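You operate a simulated robot arm through the tools that you are given. There is no shell and no other tool.

The job below is to be done with a simulated two-armed robot. You get a single attempt, and the scene is never put back.

Task
Set heat and water as the wash card says, then run the wash.
Fine: towels and powder are in; wait till the dial stands at DONE.

The check looks at the end state, three seconds after you hand in, the way a careful person would. Anything else that was tipped, shoved, dropped, spilled or broken makes it a failure. Flat cloth is picked up by pressing the open fingertips on it (5 to 10 N) and closing them slowly along it; thin cloth reads only 2 to 8 mm in the jaws.

Robot
Two 7-joint arms with fingered hands on one trunk that stands fixed in place. Base frame: the origin is at the foot of the trunk, x ahead of it, y to its left, z up. Readings come in m, degrees, newtons and seconds.
The left shoulder is at [0.051, 0.152, 1.147], the right one opposite. With the tool pointing down near the work surface each hand reaches from about 0.1 to 0.76 m from the base axis, measured 20 degrees to its own side. Payload 3.8 kg a hand.
The tool frame of a hand sits at the grasp point between the pads (the TCP): z along the fingers, y along the line on which they close. The tips reach 0.03 m beyond it. Largest opening 0.104 m; the body of the gripper starts 0.035 m behind the TCP. The gripper is a hand of 5 fingers: y runs from the thumb to the fingers, the wrist lies at [-0.015, -0.104, -0.178] in the tool frame, and closing takes about 1.5 s.
Orientation is that of the tool frame in the base frame, as a unit quaternion [x, y, z, w]. With the fingers straight down and the wrist toward the robot, the tool's x, y and z point along [0, 1, 0], [1, 0, 0] and [0, 0, -1] of the base frame.

Tools
- The arms move only by the tool nudge_tool. It takes "left_moves", "right_moves" or both (then of equal length, played together; a hand with none holds still); each is a list of rows, each a list of 6 numbers: the shift along the tool's x, y, z in units of 300 mm (1.0 is 300 mm), then the turn, a rotation vector about the tool's x, y, z in units of 60 degrees (1.0 is 60 degrees). In form: [[dx, dy, dz, ax, ay, az], ...]. A call has 1 to 20 rows; each row is the pose to reach, as a shift and turn from the pose commanded when the call began, along the tool's axes at that moment. "left_grip" and "right_grip" are, for a hand that has rows, the gripper command, from -1 (fully open) to 1 (shut), values between in proportion, set as the call begins (left out, the last holds). A call with a number of a shift or a turn outside -1 to 1 is refused whole. Rows are played at 5 a second. More than 0.05 m and 8.6 degrees between two rows, or a gripper value outside its range, and nothing of the call is played. Where a pose cannot be reached the arm comes as near as it can. A force on the tool above 40 N (or 10 N above the force at the start of the call, whichever is more), or a blocked arm, ends the call early, and 0.2 s more pass. The fingers move at their own pace (about 0.072 m/s each) and stop on an object; they squeeze with about 29 N. The grip force told is the motor's: it shows also when the fingers shut on nothing. Time passes only in rows, and 0.2 s behind the last, so rows that repeat a pose let the fingers close. It gives the time, the measured TCP pose, the force on the tool (base axes), the opening and the grip force at its end, in the units of the frame above (readings bear some noise), with the torque about the TCP (base axes, N m) and any sound that the robot's microphone picked up.
- Cameras (640 x 400 px; columns grow to the right, rows downward): "scene" is now at [0.1416, 0.0568, 1.2935]; the picture's right is [0.65, -0.76, -0.09], its down [-0.43, -0.27, -0.86] and it looks along [0.63, 0.60, -0.50] (base axes); focal length 214 px, centre (320, 200). "left" rides on the left gripper at [-0.08, -0.078, -0.141] in its tool frame; the picture's right is [-0.78, -0.30, 0.56], its down [0.53, -0.78, 0.33] and it looks along [0.33, 0.56, 0.76] (tool axes); focal length 247 px, centre (320, 200). "right" rides on the right gripper at [0.08, -0.078, -0.141] in its tool frame; the picture's right is [-0.78, 0.30, -0.56], its down [-0.53, -0.78, 0.33] and it looks along [-0.33, 0.56, 0.76] (tool axes); focal length 247 px, centre (320, 200). There is no depth. A picture from a camera that has moved, and an enlarged one, comes with that camera's place and axes in the base frame and with its lens. The place of the scene camera against the robot may be out by one fixed shift of up to 0.018 m in any direction.
- camera(camera): a new picture of that camera. The clock stands still meanwhile.
- move_column(by): slides the trunk up (or, below 0, down) by that many m; the arms and the scene camera ride with it, the base frame stays. It gives what a move gives, with no picture.
- set_fingers(index, middle, ring, little, thumb_bend, thumb_turn, hand): sets how far each is bent, from 0 (flat) to 1 (curled in); at 0.3 the hand is open as for a grip, at 0.7 the pads meet at the TCP. One left out holds its place. A second passes; each finger stops where it meets its share of the squeeze, and holds until it gets a number again. A gripper value or a shape takes the hand back. It gives what a move gives, with no picture; readings hold the bend of each and the force on index, middle, ring, little, thumb and palm. thumb_turn goes from beside the hand (0) to across from the fingers (1), as for a grip.
- grasp_type(shape, hand): the hand has 5 fingers and takes this shape, open, in about a second: jaw (thumb against the fingers, like two jaws); tri (thumb and two fingers); tip (a fingertip pinch); poke (one finger out to press); point (the index stretched); flat (the hand flat); cup (the hand cupped); fist (a fist). The gripper value then closes the fingers along that shape, each until it touches; the sizes above hold for jaw. It gives what a move gives, with no picture.
- turn_head(pan, tilt): turns the head with the scene camera to pan (to the left, within 80 degrees either way) and tilt (down, from -29 to 69), counted from straight ahead of the robot. It gives what a move gives.
- zoom(camera, box): a new picture of the part [left, top, right, bottom] of that camera's present view, enlarged. The clock stands still meanwhile.
- job_done(): hands the job in; it is judged then, once.

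Places have to be worked out from the pictures, the camera data and where the tool is seen. Open the grippers and draw the arms clear of the work before you hand the job in, unless the task says otherwise.

The tools are called after "Emit:" as a command line: name --argument value ..., lists and objects as JSON in quotes. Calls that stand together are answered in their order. nudge_tool: Moves the arms, as the interface text tells. Its arguments: {"type":"object","properties":{"left_moves":{"type":"array"},"left_grip":{"type":"number"},"right_moves":{"type":"array"},"right_grip":{"type":"number"}},"required":[]} The other tools are called the same way: move_column (by) slides the trunk up or down; grasp_type (shape, hand) gives the hand a shape; set_fingers (index, middle, ring, little, thumb_bend, thumb_turn, hand) moves the fingers one by one; turn_head (pan, tilt) turns the head that bears the scene camera; camera (camera) takes a picture; zoom (camera, box) takes an enlarged picture of a part of a camera's view; job_done () hands the job in.

At the start:

```text
clock: 0.0
left_tcp_pos: [0.401, 0.4517, 1.2086]
left_ee_rot: [0.708, 0.706, 0.0, 0.0]
left_wrist_force: [0.1, -0.3, -0.1]
left_ft_torque: [-0.01, 0.0, 0.01]
left_gripper_width: 0.1035
left_grip_force: 0.2
left_shape: jaw
left_bend: [0.3, 0.3, 0.3, 0.3, 0.3, 0.98]
left_finger forces: [0.1, 0.0, 0.0, 0.0, 0.1, 0.0]
right_tcp_pos: [0.4809, 0.059, 1.2338]
right_ee_rot: [0.708, 0.707, -0.001, -0.001]
right_wrist_force: [-0.8, 0.2, 0.3]
right_ft_torque: [0.03, 0.0, 0.02]
right_gripper_width: 0.1036
right_grip_force: 0.0
right_shape: jaw
right_bend: [0.3, 0.3, 0.3, 0.3, 0.3, 0.98]
right_finger forces: [0.0, 0.1, 0.0, 0.1, 0.1, 0.1]
trunk travel left (down, up): [-0.225, 0.231]
head pan, tilt: [41.0, 24.0]
```

scene: 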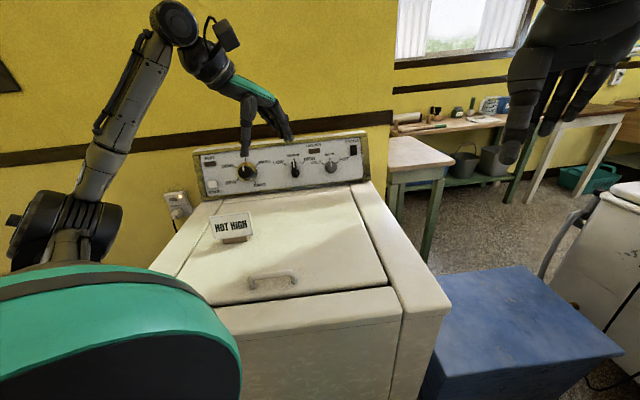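
right: 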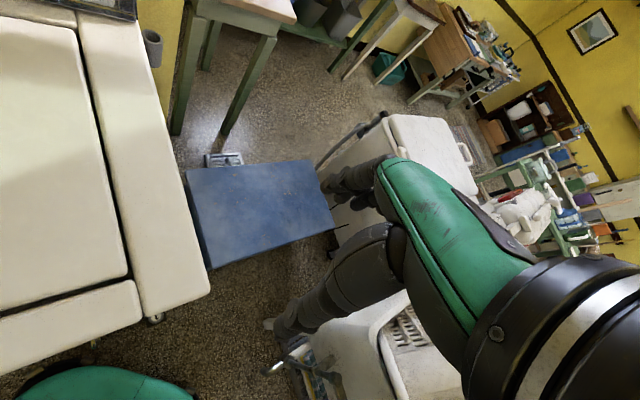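
left: 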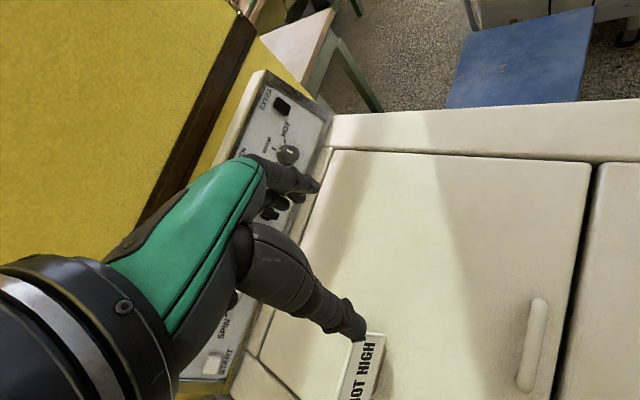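

The card on the lid reads HOT HIGH; I need to read the control panel. I zoom in on it with the scene camera.

Emit:
zoom --camera "scene" --box '[190, 130, 380, 250]'

Emit:
zoom --camera "scene" --box '[195, 140, 285, 200]'

Emit:
zoom --camera "scene" --box '[270, 130, 370, 195]'

Emit:
zoom --camera "left" --box '[180, 60, 400, 400]'

```text
3.33 times, centred on (285, 190) of scene
camera zoom: at [0.1416, 0.0568, 1.2935], right [0.65, -0.76, -0.09], down [-0.43, -0.27, -0.86], along [0.63, 0.6, -0.5], focal length 715 px, centre (437, 233)
```

zoom: 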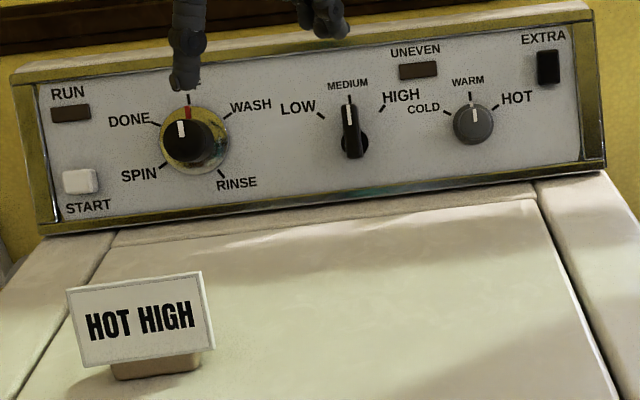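

```text
6.67 times, centred on (240, 170) of scene
camera zoom: at [0.1416, 0.0568, 1.2935], right [0.65, -0.76, -0.09], down [-0.43, -0.27, -0.86], along [0.63, 0.6, -0.5], focal length 1430 px, centre (853, 400)
```

zoom: 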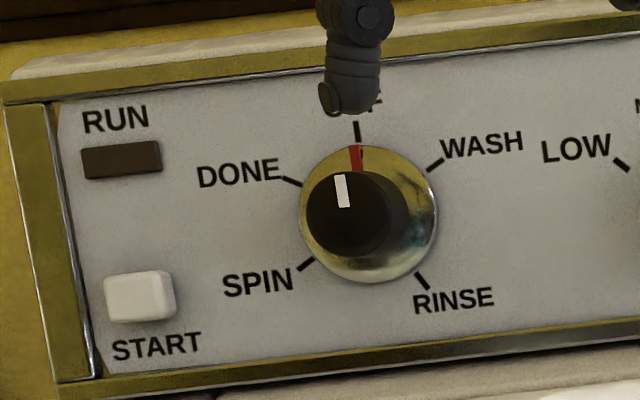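

```text
6.15 times, centred on (320, 162) of scene
camera zoom: at [0.1416, 0.0568, 1.2935], right [0.65, -0.76, -0.09], down [-0.43, -0.27, -0.86], along [0.63, 0.6, -0.5], focal length 1320 px, centre (320, 431)
```

zoom: 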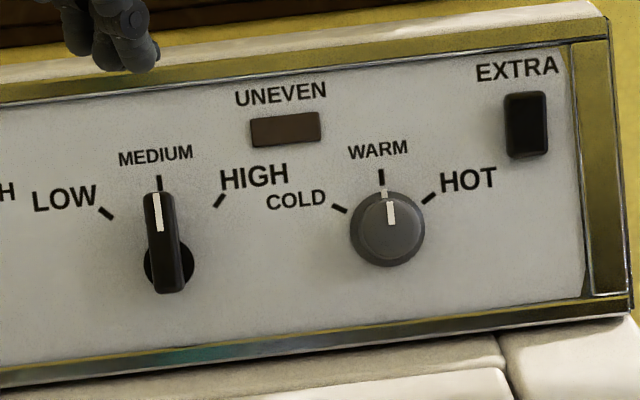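

```text
1.18 times, centred on (290, 230) of left
camera zoom: at [0.324, 0.3713, 1.3487], right [-0.3, -0.78, -0.56], down [-0.78, 0.54, -0.33], along [0.56, 0.33, -0.76], focal length 291 px, centre (355, 165)
```

zoom: 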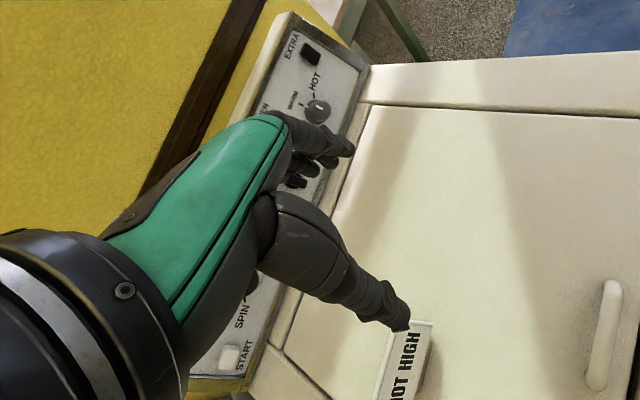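

The card says heat HOT and water HIGH; the knobs stand at WARM and MEDIUM, the timer at OFF. I turn the head to centre the panel for a better look before moving the arms.

Emit:
turn_head --pan 52 --tilt 18

Emit:
camera --camera "scene"

```text
clock: 0.7
left_tcp_pos: [0.4017, 0.4519, 1.2089]
left_ee_rot: [0.708, 0.706, 0.001, 0.0]
left_wrist_force: [0.3, -0.3, -0.6]
left_ft_torque: [0.0, 0.02, 0.02]
left_gripper_width: 0.1036
left_grip_force: 0.0
left_shape: jaw
left_bend: [0.3, 0.3, 0.3, 0.3, 0.3, 0.98]
left_finger forces: [0.0, 0.1, 0.0, 0.0, 0.0, 0.1]
right_tcp_pos: [0.4799, 0.0589, 1.2351]
right_ee_rot: [0.708, 0.706, -0.001, -0.001]
right_wrist_force: [0.1, 0.5, 0.4]
right_ft_torque: [0.03, 0.02, -0.01]
right_gripper_width: 0.1035
right_grip_force: 0.1
right_shape: jaw
right_bend: [0.3, 0.3, 0.3, 0.3, 0.3, 0.98]
right_finger forces: [0.1, 0.1, 0.1, 0.0, 0.1, 0.0]
trunk travel left (down, up): [-0.225, 0.231]
head pan, tilt: [52.0, 18.0]
```

```text
taken
camera scene: at [0.1308, 0.0698, 1.3048], right [0.78, -0.62, -0.11], down [-0.32, -0.24, -0.91], along [0.54, 0.75, -0.39], focal length 214 px, centre (320, 200)
```

scene: 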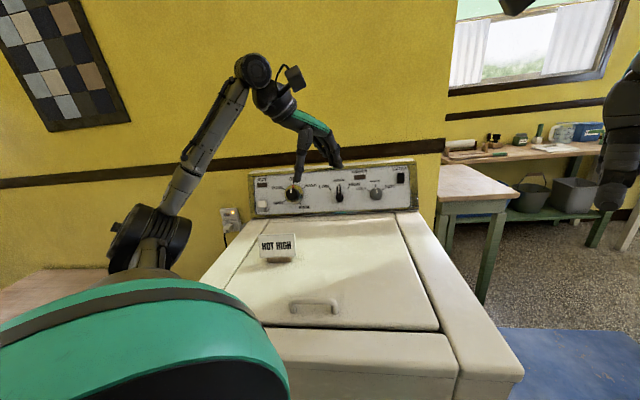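

The panel is seen well apart from the left hand in front of it. I turn the left hand stepwise to face the panel (fingers toward it), halfway first, raising it a little.

Emit:
nudge_tool --left_moves '[[0, 0, -0.02, -0.0884, -0.0295, -0.0884], [0, 0, -0.04, -0.1768, -0.0589, -0.1768], [0, 0, -0.06, -0.2652, -0.0884, -0.2652], [0, 0, -0.08, -0.3536, -0.1178, -0.3536], [0, 0, -0.1, -0.442, -0.1473, -0.442], [0, 0, -0.12, -0.5304, -0.1767, -0.5304], [0, 0, -0.14, -0.6188, -0.2062, -0.6188], [0, 0, -0.16, -0.7072, -0.2356, -0.7072], [0, 0, -0.18, -0.7956, -0.2651, -0.7956], [0, 0, -0.2, -0.884, -0.2945, -0.884]]'

Emit:
camera --camera "scene"

Emit:
camera --camera "left"

```text
clock: 2.9
left_tcp_pos: [0.4015, 0.4523, 1.2685]
left_ee_rot: [0.25, 0.855, 0.202, 0.406]
left_wrist_force: [-1.4, 0.5, -1.1]
left_ft_torque: [0.0, 0.04, 0.01]
left_gripper_width: 0.1037
left_grip_force: 0.2
left_shape: jaw
left_bend: [0.3, 0.3, 0.3, 0.3, 0.3, 0.98]
left_finger forces: [0.1, 0.0, 0.0, 0.0, 0.1, 0.1]
right_tcp_pos: [0.4799, 0.0581, 1.2346]
right_ee_rot: [0.707, 0.707, -0.001, -0.001]
right_wrist_force: [-0.6, -0.3, -0.7]
right_ft_torque: [0.0, 0.01, -0.01]
right_gripper_width: 0.1035
right_grip_force: 0.2
right_shape: jaw
right_bend: [0.3, 0.3, 0.3, 0.3, 0.3, 0.98]
right_finger forces: [0.0, 0.1, 0.0, 0.0, 0.1, 0.0]
trunk travel left (down, up): [-0.225, 0.231]
head pan, tilt: [52.0, 18.0]
```

```text
taken
camera scene: at [0.1311, 0.0695, 1.3048], right [0.78, -0.62, -0.11], down [-0.32, -0.24, -0.91], along [0.54, 0.75, -0.39], focal length 214 px, centre (320, 200)
```

scene: 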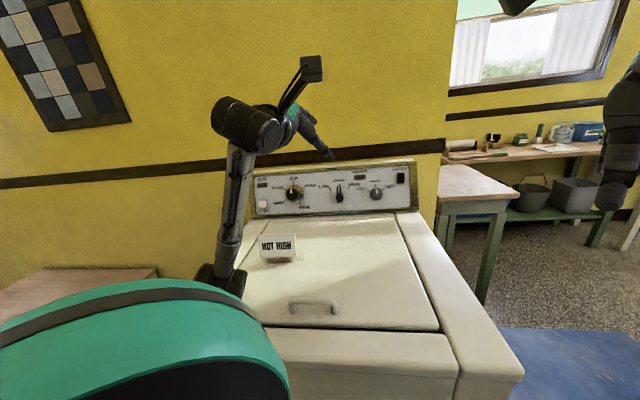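

```text
taken
camera left: at [0.3128, 0.3217, 1.3558], right [0.79, -0.61, -0.03], down [-0.23, -0.25, -0.94], along [0.57, 0.75, -0.34], focal length 247 px, centre (320, 200)
```

left: 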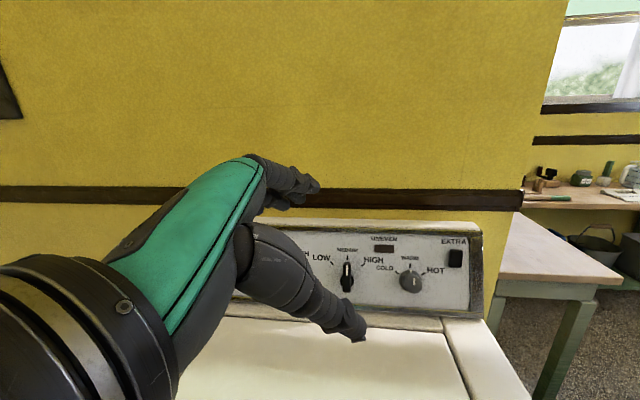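

The left camera now faces the panel. I zoom on it from both cameras to measure features.

Emit:
zoom --camera "left" --box '[300, 210, 500, 335]'

Emit:
zoom --camera "scene" --box '[240, 150, 430, 270]'

Emit:
zoom --camera "scene" --box '[250, 165, 330, 215]'

Emit:
zoom --camera "scene" --box '[310, 160, 415, 215]'

```text
3.20 times, centred on (400, 272) of left
camera zoom: at [0.3128, 0.3217, 1.3558], right [0.79, -0.61, -0.03], down [-0.23, -0.25, -0.94], along [0.57, 0.75, -0.34], focal length 790 px, centre (64, -32)
```

zoom: 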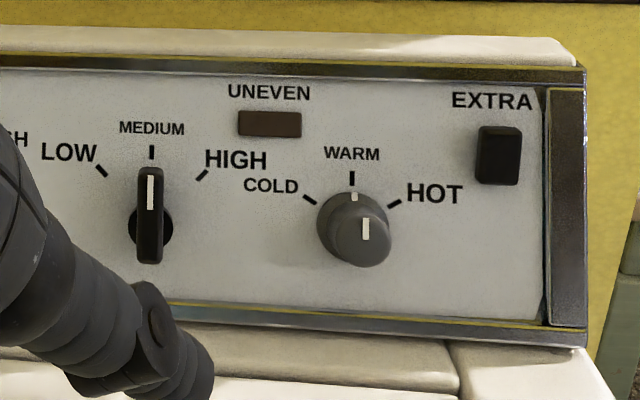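

```text
3.33 times, centred on (335, 210) of scene
camera zoom: at [0.1311, 0.0695, 1.3048], right [0.78, -0.62, -0.11], down [-0.32, -0.24, -0.91], along [0.54, 0.75, -0.39], focal length 715 px, centre (270, 167)
```

zoom: 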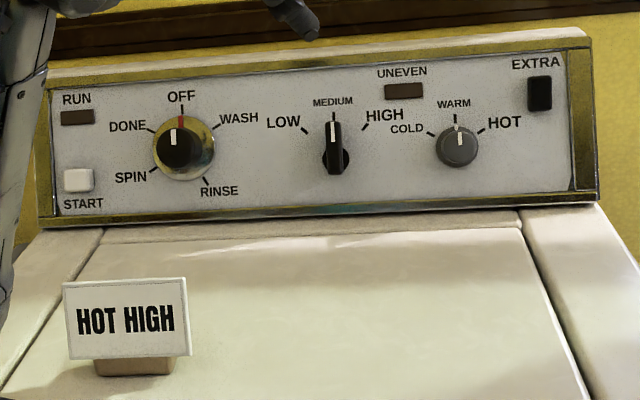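

```text
8.00 times, centred on (290, 190) of scene
camera zoom: at [0.1311, 0.0695, 1.3048], right [0.78, -0.62, -0.11], down [-0.32, -0.24, -0.91], along [0.54, 0.75, -0.39], focal length 1716 px, centre (560, 280)
```

zoom: 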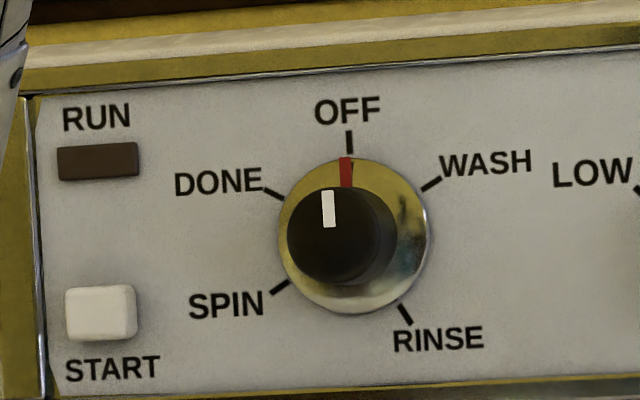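

```text
6.10 times, centred on (362, 188) of scene
camera zoom: at [0.1311, 0.0695, 1.3048], right [0.78, -0.62, -0.11], down [-0.32, -0.24, -0.91], along [0.54, 0.75, -0.39], focal length 1307 px, centre (61, 276)
```

zoom: 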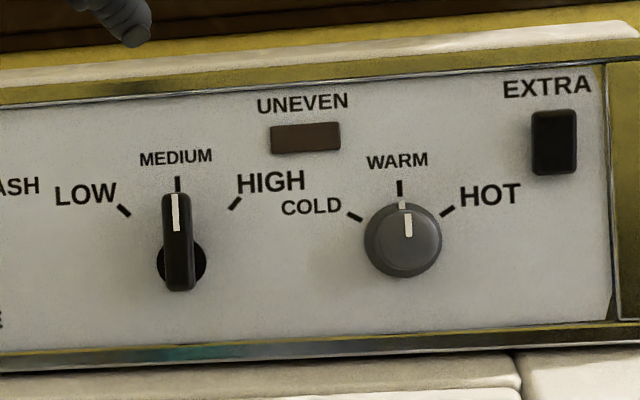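

Now the second half of the same rotation, so the fingers point straight at the panel with index on top ("handshake" pose), TCP held in place.

Emit:
nudge_tool --left_moves '[[0, 0, 0, -0.0884, -0.0295, -0.0884], [0, 0, 0, -0.1768, -0.0589, -0.1768], [0, 0, 0, -0.2652, -0.0884, -0.2652], [0, 0, 0, -0.3536, -0.1178, -0.3536], [0, 0, 0, -0.442, -0.1473, -0.442], [0, 0, 0, -0.5304, -0.1767, -0.5304], [0, 0, 0, -0.6188, -0.2062, -0.6188], [0, 0, 0, -0.7072, -0.2356, -0.7072], [0, 0, 0, -0.7956, -0.2651, -0.7956], [0, 0, 0, -0.884, -0.2945, -0.884]]'

Emit:
camera --camera "scene"

Emit:
camera --camera "left"

```text
clock: 4.7
left_tcp_pos: [0.3632, 0.4376, 1.3141]
left_ee_rot: [-0.168, 0.67, 0.389, 0.61]
left_wrist_force: [1.6, -0.1, 3.4]
left_ft_torque: [-0.45, 0.04, 0.13]
left_gripper_width: 0.1039
left_grip_force: 0.1
left_shape: jaw
left_bend: [0.3, 0.3, 0.3, 0.3, 0.3, 0.98]
left_finger forces: [0.1, 0.0, 0.1, 0.1, 0.0, 0.0]
right_tcp_pos: [0.4501, 0.0093, 1.2394]
right_ee_rot: [0.728, 0.686, 0.007, 0.006]
right_wrist_force: [0.4, -1.3, -1.9]
right_ft_torque: [0.08, 0.05, 0.02]
right_gripper_width: 0.1039
right_grip_force: 0.1
right_shape: jaw
right_bend: [0.3, 0.3, 0.3, 0.3, 0.3, 0.98]
right_finger forces: [0.0, 0.0, 0.0, 0.0, 0.0, 0.0]
trunk travel left (down, up): [-0.225, 0.231]
head pan, tilt: [52.0, 18.0]
stopped in row 8 (left hand): the arm was blocked; the commanded pose is now the measured one
```

```text
taken
camera scene: at [0.0931, 0.1037, 1.3041], right [0.85, -0.52, -0.09], down [-0.27, -0.28, -0.92], along [0.46, 0.81, -0.38], focal length 214 px, centre (320, 200)
```

scene: 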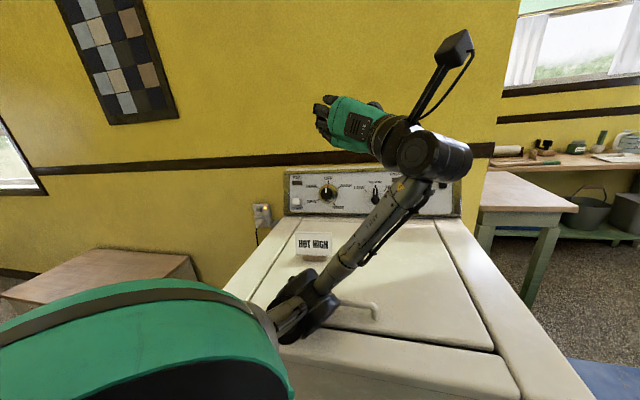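

```text
taken
camera left: at [0.3361, 0.2643, 1.3578], right [0.74, 0.02, 0.67], down [0.66, -0.12, -0.74], along [0.07, 0.99, -0.11], focal length 247 px, centre (320, 200)
```

left: 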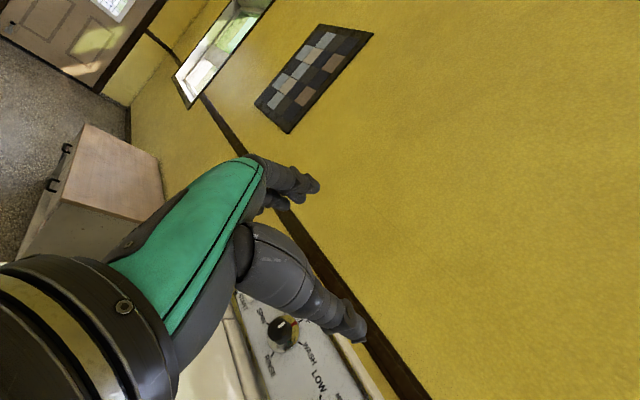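

The arm was blocked in row 8 – the elbow seems to have come near the machine's lid/front, and the torso shifted. I look closely before backing off.

Emit:
zoom --camera "scene" --box '[230, 160, 490, 360]'

Emit:
camera --camera "right"

```text
2.00 times, centred on (360, 260) of scene
camera zoom: at [0.0931, 0.1037, 1.3041], right [0.85, -0.52, -0.09], down [-0.27, -0.28, -0.92], along [0.46, 0.81, -0.38], focal length 429 px, centre (240, 80)
```

zoom: 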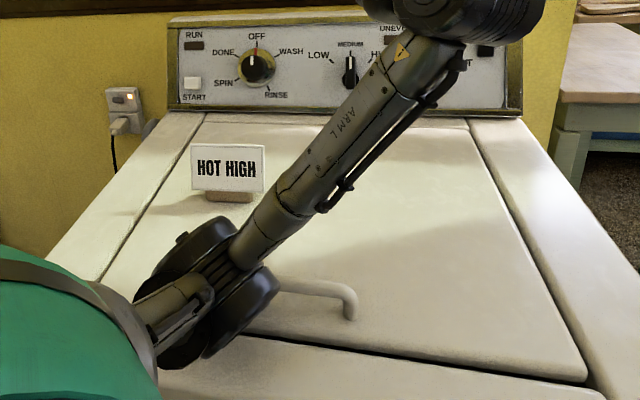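

```text
taken
camera right: at [0.3757, 0.0938, 1.3796], right [0.24, -0.79, 0.56], down [-0.8, -0.49, -0.35], along [0.55, -0.37, -0.75], focal length 247 px, centre (320, 200)
```

right: 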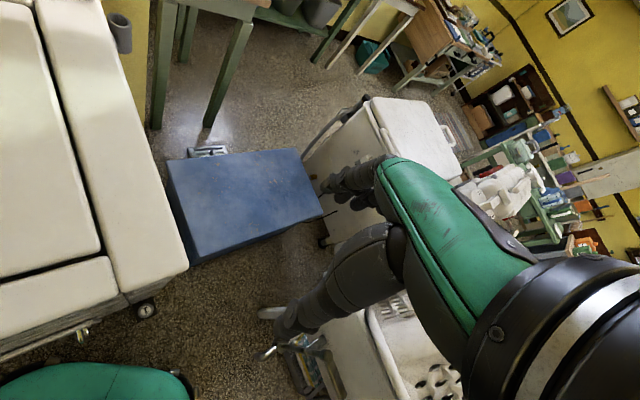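

The elbow hangs down onto/near the lid front of the card; the card still stands. I lift the trunk straight up to get the elbow clear.

Emit:
move_column --by 0.1

Emit:
camera --camera "scene"

```text
clock: 5.0
left_tcp_pos: [0.4605, 0.317, 1.3125]
left_ee_rot: [-0.105, 0.684, 0.337, 0.638]
left_wrist_force: [-1.3, 2.0, 0.5]
left_ft_torque: [0.02, 0.08, -0.19]
left_gripper_width: 0.1038
left_grip_force: 0.1
left_shape: jaw
left_bend: [0.3, 0.3, 0.3, 0.3, 0.3, 0.97]
left_finger forces: [0.0, 0.0, 0.0, 0.0, 0.0, 0.0]
right_tcp_pos: [0.4762, -0.1173, 1.2286]
right_ee_rot: [0.781, 0.624, 0.001, -0.005]
right_wrist_force: [3.5, 2.0, 0.3]
right_ft_torque: [-0.16, 0.28, 0.05]
right_gripper_width: 0.104
right_grip_force: 0.0
right_shape: jaw
right_bend: [0.3, 0.3, 0.3, 0.3, 0.3, 0.98]
right_finger forces: [0.0, 0.0, 0.0, 0.0, 0.1, 0.0]
trunk travel left (down, up): [-0.225, 0.231]
head pan, tilt: [52.0, 18.0]
stopped: the arm was blocked; the commanded pose is now the measured one
```

```text
taken
camera scene: at [0.1203, 0.0532, 1.3029], right [0.78, -0.62, -0.12], down [-0.32, -0.23, -0.92], along [0.54, 0.75, -0.38], focal length 214 px, centre (320, 200)
```

scene: 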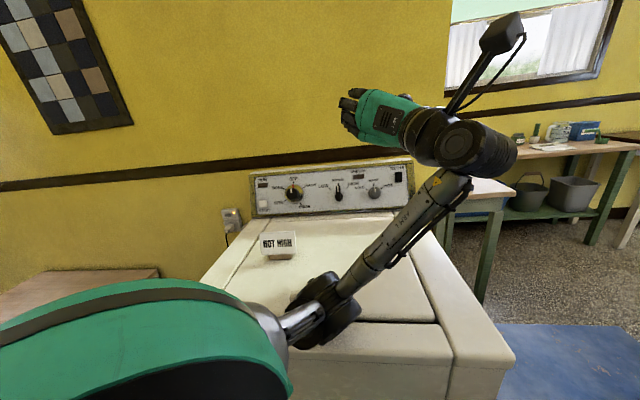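

The trunk did not rise and readings suggest the torso sprang back. I let one still row pass and read the state again.

Emit:
nudge_tool --left_moves '[[0, 0, 0, 0, 0, 0], [0, 0, 0, 0, 0, 0]]'

Emit:
camera --camera "scene"

Emit:
camera --camera "left"

Emit:
camera --camera "right"

```text
clock: 5.6
left_tcp_pos: [0.4316, 0.3534, 1.3185]
left_ee_rot: [-0.123, 0.678, 0.355, 0.631]
left_wrist_force: [0.7, -0.5, -0.1]
left_ft_torque: [-0.01, 0.0, 0.03]
left_gripper_width: 0.1041
left_grip_force: 0.1
left_shape: jaw
left_bend: [0.3, 0.3, 0.3, 0.3, 0.3, 0.97]
left_finger forces: [0.0, 0.0, 0.0, 0.1, 0.0, 0.0]
right_tcp_pos: [0.4678, -0.0793, 1.2359]
right_ee_rot: [0.765, 0.644, 0.005, -0.003]
right_wrist_force: [0.7, -0.1, -1.2]
right_ft_torque: [0.0, 0.01, -0.01]
right_gripper_width: 0.104
right_grip_force: 0.1
right_shape: jaw
right_bend: [0.3, 0.3, 0.3, 0.3, 0.3, 0.98]
right_finger forces: [0.1, 0.0, 0.0, 0.0, 0.1, 0.1]
trunk travel left (down, up): [-0.225, 0.231]
head pan, tilt: [52.0, 18.0]
```

```text
taken
camera scene: at [0.1234, 0.0543, 1.3068], right [0.78, -0.61, -0.11], down [-0.32, -0.23, -0.92], along [0.54, 0.75, -0.38], focal length 214 px, centre (320, 200)
```

scene: 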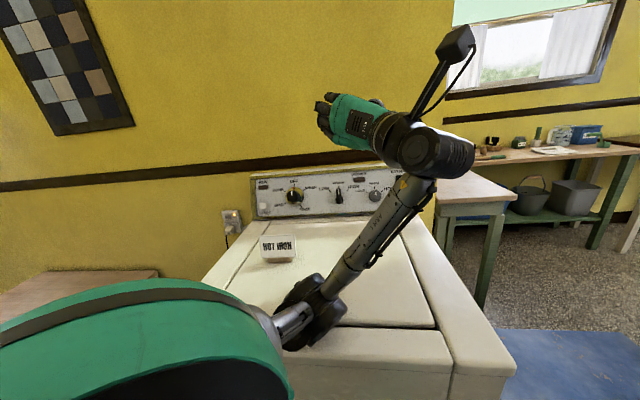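

```text
taken
camera left: at [0.3842, 0.1846, 1.3616], right [0.74, -0.08, 0.66], down [0.64, -0.2, -0.74], along [0.19, 0.98, -0.1], focal length 247 px, centre (320, 200)
```

left: 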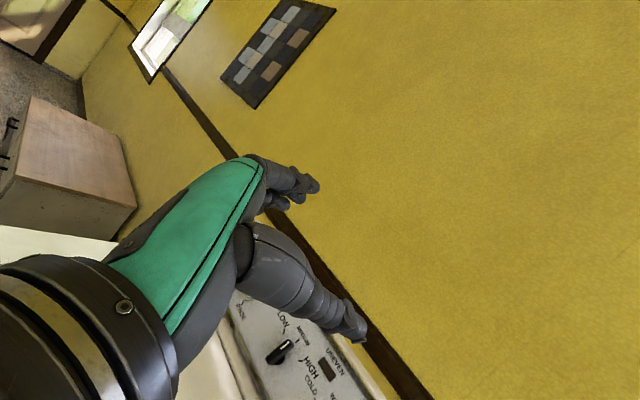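

```text
taken
camera right: at [0.4067, 0.0118, 1.3777], right [0.16, -0.82, 0.55], down [-0.86, -0.39, -0.34], along [0.49, -0.42, -0.76], focal length 247 px, centre (320, 200)
```

right: 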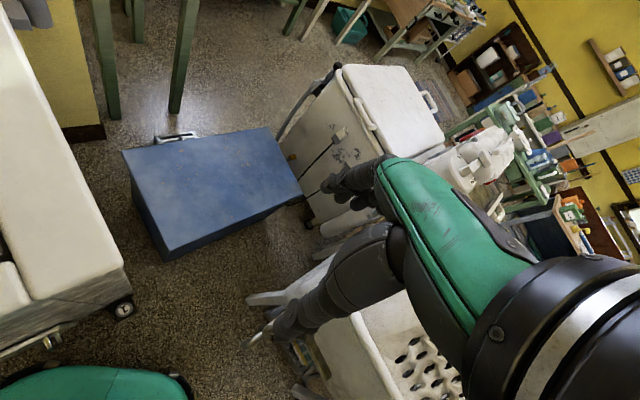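

The torso swayed and settled. I check whether the card and machine moved.

Emit:
zoom --camera "scene" --box '[240, 150, 430, 270]'

Emit:
zoom --camera "scene" --box '[190, 220, 430, 370]'

```text
3.33 times, centred on (335, 210) of scene
camera zoom: at [0.1234, 0.0543, 1.3068], right [0.78, -0.61, -0.11], down [-0.32, -0.23, -0.92], along [0.54, 0.75, -0.38], focal length 715 px, centre (270, 167)
```

zoom: 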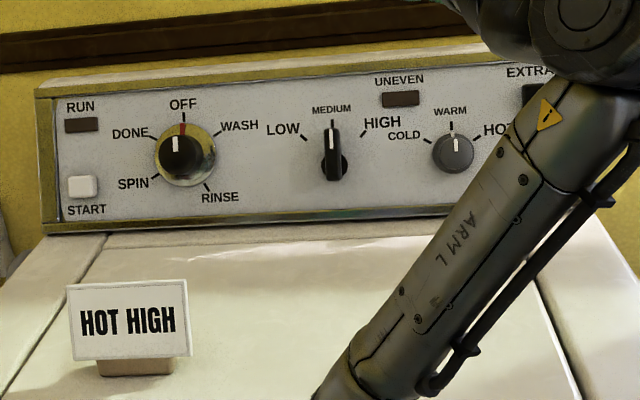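

```text
2.67 times, centred on (310, 295) of scene
camera zoom: at [0.1234, 0.0543, 1.3068], right [0.78, -0.61, -0.11], down [-0.32, -0.23, -0.92], along [0.54, 0.75, -0.38], focal length 572 px, centre (347, -53)
```

zoom: 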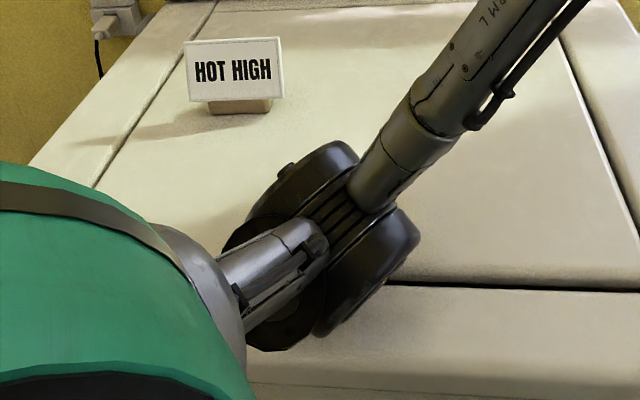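

The card and lid are untouched, and the arm is still now. I raise the trunk again to give the elbow clearance above the lid.

Emit:
move_column --by 0.12

Emit:
camera --camera "scene"

Emit:
camera --camera "left"

```text
clock: 7.1
left_tcp_pos: [0.4416, 0.365, 1.433]
left_ee_rot: [-0.125, 0.683, 0.349, 0.63]
left_wrist_force: [-0.3, 0.0, 0.1]
left_ft_torque: [0.0, 0.01, -0.01]
left_gripper_width: 0.1041
left_grip_force: 0.2
left_shape: jaw
left_bend: [0.3, 0.3, 0.3, 0.3, 0.3, 0.97]
left_finger forces: [0.1, 0.0, 0.1, 0.1, 0.0, 0.1]
right_tcp_pos: [0.4758, -0.0691, 1.3525]
right_ee_rot: [0.767, 0.642, -0.002, -0.001]
right_wrist_force: [-0.3, 0.3, -0.2]
right_ft_torque: [0.0, -0.01, -0.04]
right_gripper_width: 0.1041
right_grip_force: 0.1
right_shape: jaw
right_bend: [0.3, 0.3, 0.3, 0.3, 0.3, 0.98]
right_finger forces: [0.0, 0.0, 0.0, 0.0, 0.1, 0.1]
trunk travel left (down, up): [-0.345, 0.111]
head pan, tilt: [52.0, 18.0]
```

```text
taken
camera scene: at [0.0804, 0.0697, 1.4381], right [0.79, -0.62, -0.03], down [-0.22, -0.24, -0.94], along [0.58, 0.75, -0.33], focal length 214 px, centre (320, 200)
```

scene: 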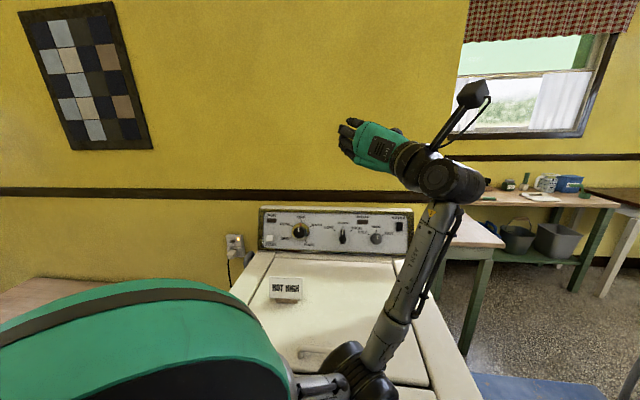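

```text
taken
camera left: at [0.3929, 0.1962, 1.477], right [0.75, -0.07, 0.66], down [0.64, -0.21, -0.74], along [0.19, 0.98, -0.11], focal length 247 px, centre (320, 200)
```

left: 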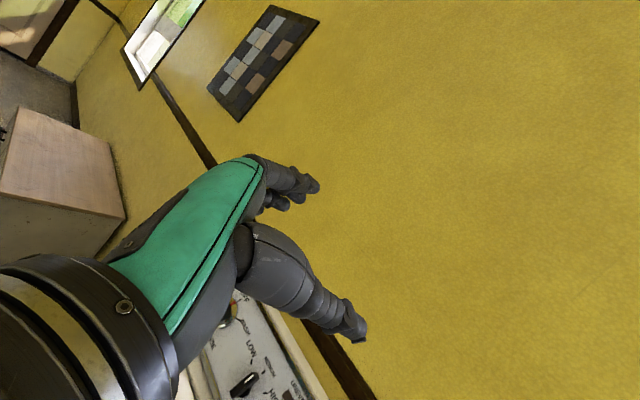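

The trunk rose 0.12 m and the elbow is clear. This higher viewpoint gives a baseline; I zoom on the panel for measuring.

Emit:
zoom --camera "scene" --box '[250, 195, 340, 255]'

Emit:
zoom --camera "scene" --box '[325, 195, 415, 255]'

Emit:
zoom --camera "scene" --box '[220, 190, 440, 340]'

```text
6.67 times, centred on (295, 225) of scene
camera zoom: at [0.0804, 0.0697, 1.4381], right [0.79, -0.62, -0.03], down [-0.22, -0.24, -0.94], along [0.58, 0.75, -0.33], focal length 1430 px, centre (487, 33)
```

zoom: 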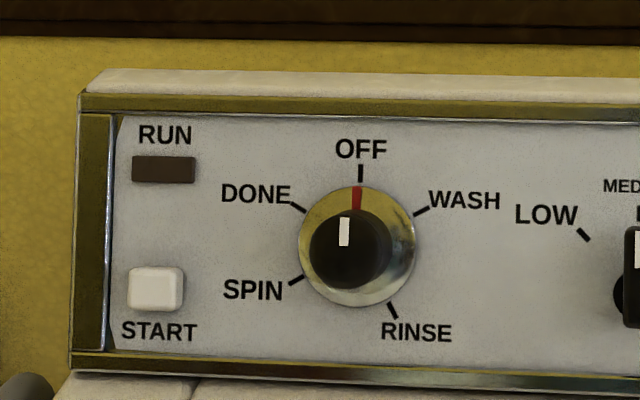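

```text
6.67 times, centred on (370, 225) of scene
camera zoom: at [0.0804, 0.0697, 1.4381], right [0.79, -0.62, -0.03], down [-0.22, -0.24, -0.94], along [0.58, 0.75, -0.33], focal length 1430 px, centre (-13, 33)
```

zoom: 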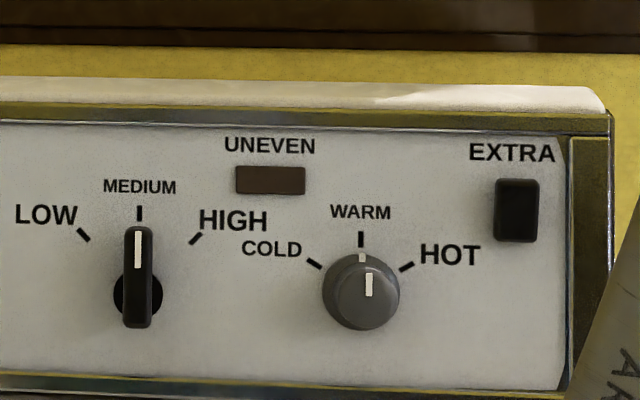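

```text
2.67 times, centred on (330, 265) of scene
camera zoom: at [0.0804, 0.0697, 1.4381], right [0.79, -0.62, -0.03], down [-0.22, -0.24, -0.94], along [0.58, 0.75, -0.33], focal length 572 px, centre (293, 27)
```

zoom: 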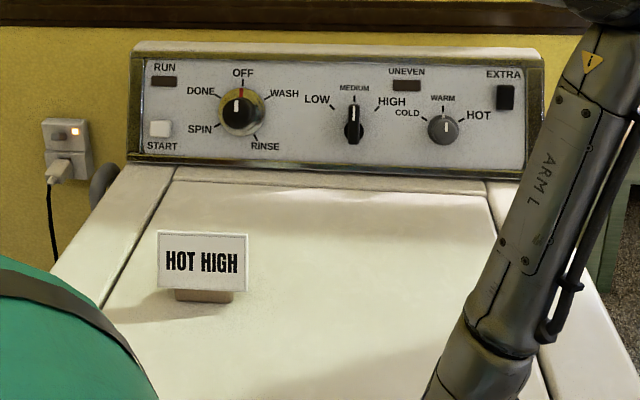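

Rough triangulation puts the panel along START ≈ (0.40, 0.82) to EXTRA ≈ (0.83, 0.50), z ≈ 1.0, facing (-0.6, -0.8). I move the left hand forward and down in small steps toward a position in front of the panel, watching the elbow.

Emit:
nudge_tool --left_moves '[[0.09, -0.007, 0.072, 0, 0, 0], [0.179, -0.014, 0.144, 0, 0, 0], [0.269, -0.02, 0.216, 0, 0, 0], [0.359, -0.027, 0.288, 0, 0, 0], [0.448, -0.034, 0.36, 0, 0, 0], [0.538, -0.041, 0.432, 0, 0, 0], [0.627, -0.047, 0.504, 0, 0, 0], [0.717, -0.054, 0.576, 0, 0, 0]]'

Emit:
camera --camera "scene"

Emit:
camera --camera "left"

```text
clock: 8.9
left_tcp_pos: [0.5478, 0.521, 1.2268]
left_ee_rot: [-0.124, 0.684, 0.347, 0.63]
left_wrist_force: [-0.5, -0.8, -0.2]
left_ft_torque: [-0.01, -0.03, -0.01]
left_gripper_width: 0.104
left_grip_force: 0.1
left_shape: jaw
left_bend: [0.3, 0.3, 0.3, 0.3, 0.3, 0.97]
left_finger forces: [0.0, 0.0, 0.0, 0.0, 0.0, 0.0]
right_tcp_pos: [0.4779, -0.0683, 1.3531]
right_ee_rot: [0.766, 0.642, -0.002, -0.001]
right_wrist_force: [0.4, -0.3, -0.2]
right_ft_torque: [0.03, -0.02, -0.01]
right_gripper_width: 0.1042
right_grip_force: 0.0
right_shape: jaw
right_bend: [0.3, 0.3, 0.3, 0.3, 0.3, 0.98]
right_finger forces: [0.0, 0.1, 0.1, 0.1, 0.1, 0.0]
trunk travel left (down, up): [-0.345, 0.111]
head pan, tilt: [52.0, 18.0]
```

```text
taken
camera scene: at [0.0821, 0.0706, 1.4378], right [0.79, -0.62, -0.03], down [-0.22, -0.24, -0.94], along [0.57, 0.75, -0.33], focal length 214 px, centre (320, 200)
```

scene: 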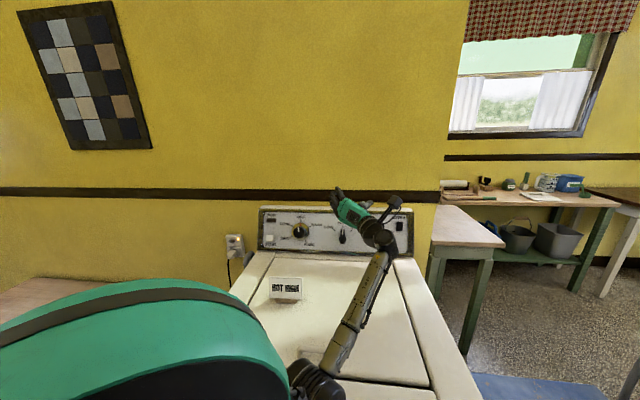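

```text
taken
camera left: at [0.5001, 0.353, 1.2732], right [0.75, -0.07, 0.66], down [0.64, -0.21, -0.74], along [0.19, 0.97, -0.11], focal length 247 px, centre (320, 200)
```

left: 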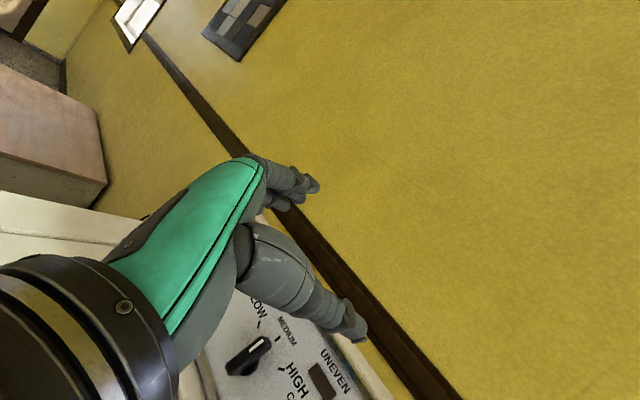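

The left hand now hovers above and in front of the panel. I zoom the left camera on the panel to measure features from this second viewpoint.

Emit:
zoom --camera "left" --box '[200, 280, 400, 400]'

Emit:
zoom --camera "scene" --box '[250, 180, 430, 300]'

```text
3.20 times, centred on (300, 340) of left
camera zoom: at [0.5001, 0.353, 1.2732], right [0.75, -0.07, 0.66], down [0.64, -0.21, -0.74], along [0.19, 0.97, -0.11], focal length 790 px, centre (384, -248)
```

zoom: 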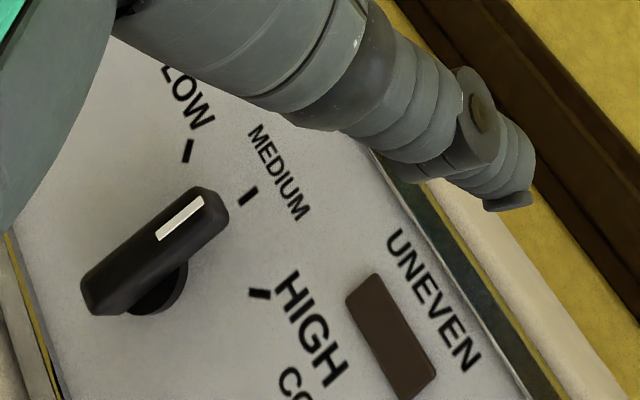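

```text
3.33 times, centred on (340, 240) of scene
camera zoom: at [0.0821, 0.0706, 1.4378], right [0.79, -0.62, -0.03], down [-0.22, -0.24, -0.94], along [0.57, 0.75, -0.33], focal length 715 px, centre (253, 67)
```

zoom: 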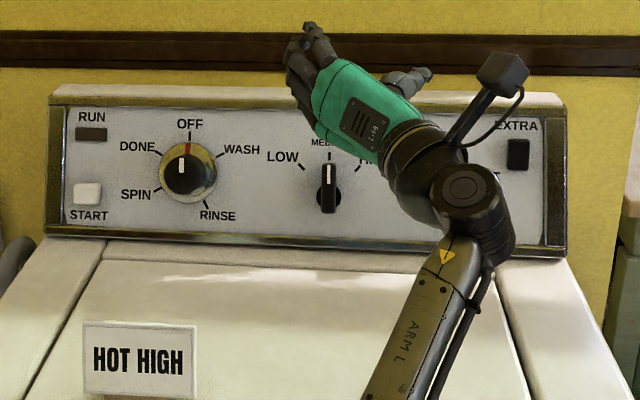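

Triangulating from the left-camera views: MEDIUM tick ≈ (0.659, 0.679, 1.033), EXTRA ≈ (0.81, 0.51, 1.05), so the panel runs more like (0.68, -0.73). I shift the hand about 0.15 m left along the panel to view the dial and START too.

Emit:
nudge_tool --left_moves '[[0.04, 0.1175, -0.0075, 0, 0, 0], [0.08, 0.235, -0.015, 0, 0, 0], [0.12, 0.3525, -0.0225, 0, 0, 0], [0.16, 0.47, -0.03, 0, 0, 0]]'

Emit:
camera --camera "left"

Emit:
camera --camera "scene"

```text
clock: 9.9
left_tcp_pos: [0.4461, 0.6323, 1.2293]
left_ee_rot: [-0.124, 0.683, 0.347, 0.631]
left_wrist_force: [0.1, 0.0, -0.6]
left_ft_torque: [-0.02, 0.03, -0.01]
left_gripper_width: 0.1038
left_grip_force: 0.0
left_shape: jaw
left_bend: [0.3, 0.3, 0.3, 0.3, 0.3, 0.97]
left_finger forces: [0.0, 0.0, 0.0, 0.1, 0.0, 0.0]
right_tcp_pos: [0.4769, -0.0687, 1.3532]
right_ee_rot: [0.767, 0.642, -0.002, -0.001]
right_wrist_force: [-0.4, -0.7, -0.1]
right_ft_torque: [-0.04, 0.0, -0.02]
right_gripper_width: 0.1042
right_grip_force: 0.1
right_shape: jaw
right_bend: [0.3, 0.3, 0.3, 0.3, 0.3, 0.98]
right_finger forces: [0.1, 0.0, 0.0, 0.1, 0.0, 0.0]
trunk travel left (down, up): [-0.345, 0.111]
head pan, tilt: [52.0, 18.0]
```

```text
taken
camera left: at [0.3981, 0.4637, 1.2742], right [0.75, -0.07, 0.66], down [0.64, -0.21, -0.74], along [0.19, 0.97, -0.11], focal length 247 px, centre (320, 200)
```

left: 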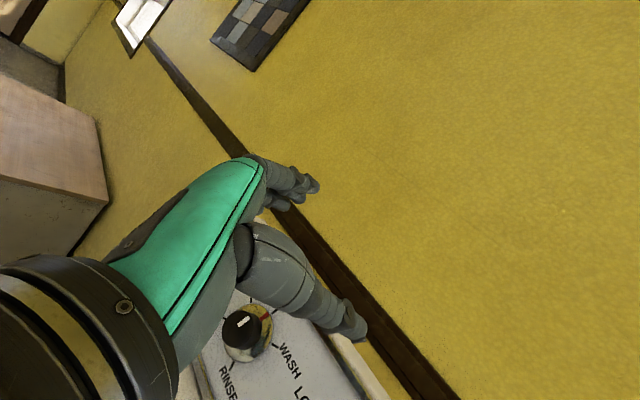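

```text
taken
camera scene: at [0.0809, 0.0702, 1.4379], right [0.79, -0.62, -0.03], down [-0.22, -0.24, -0.94], along [0.58, 0.75, -0.33], focal length 214 px, centre (320, 200)
```

scene: 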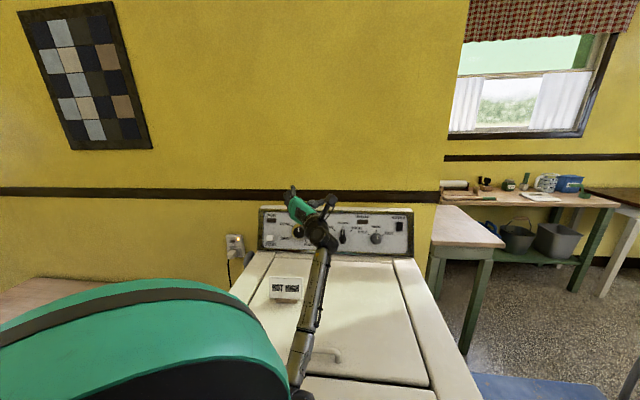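

The dial is visible between the fingers. I zoom in for measuring.

Emit:
zoom --camera "left" --box '[190, 280, 390, 400]'

Emit:
zoom --camera "scene" --box '[240, 180, 420, 300]'

```text
3.20 times, centred on (290, 340) of left
camera zoom: at [0.3981, 0.4637, 1.2742], right [0.75, -0.07, 0.66], down [0.64, -0.21, -0.74], along [0.19, 0.97, -0.11], focal length 790 px, centre (416, -248)
```

zoom: 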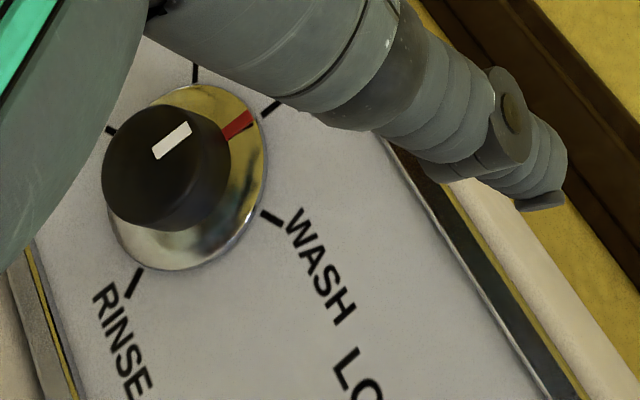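

```text
3.33 times, centred on (330, 240) of scene
camera zoom: at [0.0809, 0.0702, 1.4379], right [0.79, -0.62, -0.03], down [-0.22, -0.24, -0.94], along [0.58, 0.75, -0.33], focal length 715 px, centre (287, 67)
```

zoom: 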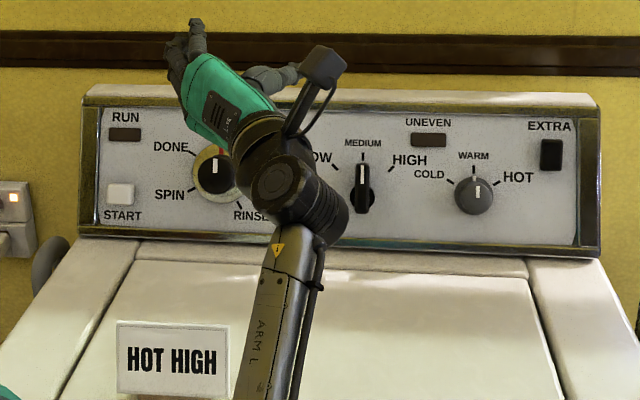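

Now I have: dial base ≈ (0.518, 0.795, 1.013), water pivot ≈ (0.648, 0.668, 0.985), heat ≈ (0.75, 0.574, 0.988), START ≈ (0.41, 0.88, 0.985); the panel leans back ~20°. The heat knob is at the limit of reach, best with the wrist on the left side, so I roll the hand clockwise (palm down) here in the free space, in small steps.

Emit:
nudge_tool --left_moves '[[0, 0, 0, 0.0225, 0.035, 0.108], [0, 0, 0, 0.045, 0.07, 0.217], [0, 0, 0, 0.067, 0.104, 0.325], [0, 0, 0, 0.09, 0.139, 0.433], [0, 0, 0, 0.112, 0.174, 0.542]]'

Emit:
camera --camera "scene"

```text
clock: 11.1
left_tcp_pos: [0.4458, 0.6301, 1.2273]
left_ee_rot: [0.078, 0.763, 0.459, 0.448]
left_wrist_force: [0.1, 0.6, 0.2]
left_ft_torque: [-0.02, 0.01, 0.01]
left_gripper_width: 0.104
left_grip_force: 0.0
left_shape: jaw
left_bend: [0.3, 0.3, 0.3, 0.3, 0.3, 0.97]
left_finger forces: [0.0, 0.1, 0.0, 0.0, 0.0, 0.0]
right_tcp_pos: [0.4765, -0.0686, 1.3543]
right_ee_rot: [0.767, 0.641, -0.002, -0.001]
right_wrist_force: [-0.6, -0.4, -0.8]
right_ft_torque: [0.02, -0.01, 0.02]
right_gripper_width: 0.1044
right_grip_force: 0.0
right_shape: jaw
right_bend: [0.3, 0.3, 0.3, 0.3, 0.3, 0.98]
right_finger forces: [0.0, 0.1, 0.0, 0.1, 0.1, 0.0]
trunk travel left (down, up): [-0.345, 0.111]
head pan, tilt: [52.0, 18.0]
```

```text
taken
camera scene: at [0.0812, 0.07, 1.4379], right [0.79, -0.62, -0.03], down [-0.22, -0.24, -0.94], along [0.57, 0.75, -0.33], focal length 214 px, centre (320, 200)
```

scene: 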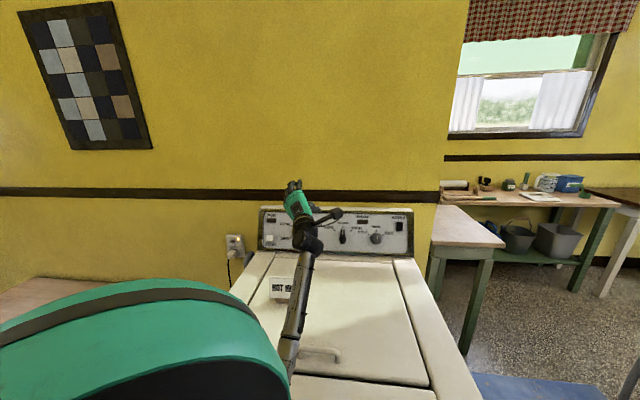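

The roll works smoothly. I continue rolling clockwise about the tool axis, halfway toward fingers-right/thumb-left.

Emit:
nudge_tool --left_moves '[[0, 0, 0, 0.016, 0.005, 0.12], [0, 0, 0, 0.032, 0.009, 0.241], [0, 0, 0, 0.048, 0.014, 0.361], [0, 0, 0, 0.064, 0.019, 0.482], [0, 0, 0, 0.08, 0.023, 0.602], [0, 0, 0, 0.096, 0.028, 0.722], [0, 0, 0, 0.112, 0.032, 0.843], [0, 0, 0, 0.128, 0.037, 0.963]]'

Emit:
camera --camera "scene"

Emit:
camera --camera "left"

```text
clock: 12.9
left_tcp_pos: [0.4457, 0.6301, 1.229]
left_ee_rot: [0.457, 0.666, 0.569, 0.152]
left_wrist_force: [-0.7, 0.4, 0.7]
left_ft_torque: [0.01, 0.02, 0.01]
left_gripper_width: 0.1037
left_grip_force: 0.0
left_shape: jaw
left_bend: [0.3, 0.3, 0.3, 0.3, 0.3, 0.97]
left_finger forces: [0.0, 0.0, 0.0, 0.0, 0.1, 0.1]
right_tcp_pos: [0.4754, -0.0697, 1.3542]
right_ee_rot: [0.767, 0.642, -0.002, -0.001]
right_wrist_force: [0.6, -0.1, 0.3]
right_ft_torque: [0.03, -0.02, -0.04]
right_gripper_width: 0.104
right_grip_force: 0.1
right_shape: jaw
right_bend: [0.3, 0.3, 0.3, 0.3, 0.3, 0.98]
right_finger forces: [0.0, 0.0, 0.0, 0.0, 0.0, 0.0]
trunk travel left (down, up): [-0.345, 0.111]
head pan, tilt: [52.0, 18.0]
```

```text
taken
camera scene: at [0.081, 0.0701, 1.4379], right [0.79, -0.62, -0.03], down [-0.22, -0.24, -0.94], along [0.57, 0.75, -0.33], focal length 214 px, centre (320, 200)
```

scene: 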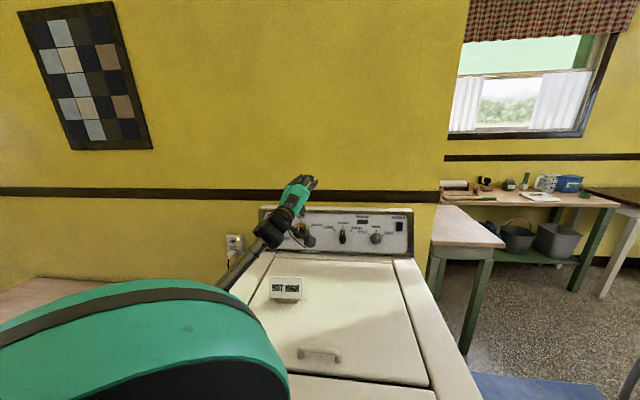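

```text
taken
camera left: at [0.353, 0.4837, 1.1754], right [0.69, -0.24, -0.68], down [-0.39, 0.68, -0.63], along [0.61, 0.7, 0.37], focal length 247 px, centre (320, 200)
```

left: 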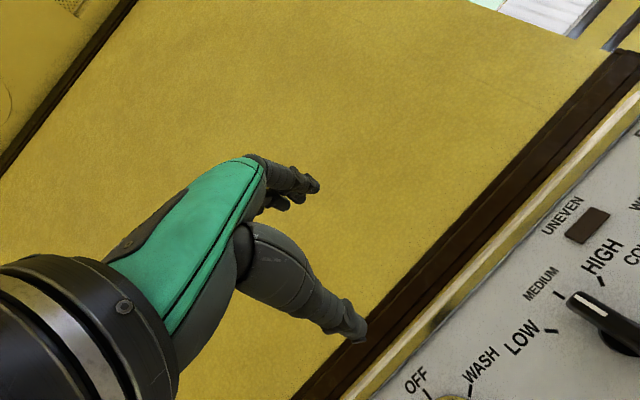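

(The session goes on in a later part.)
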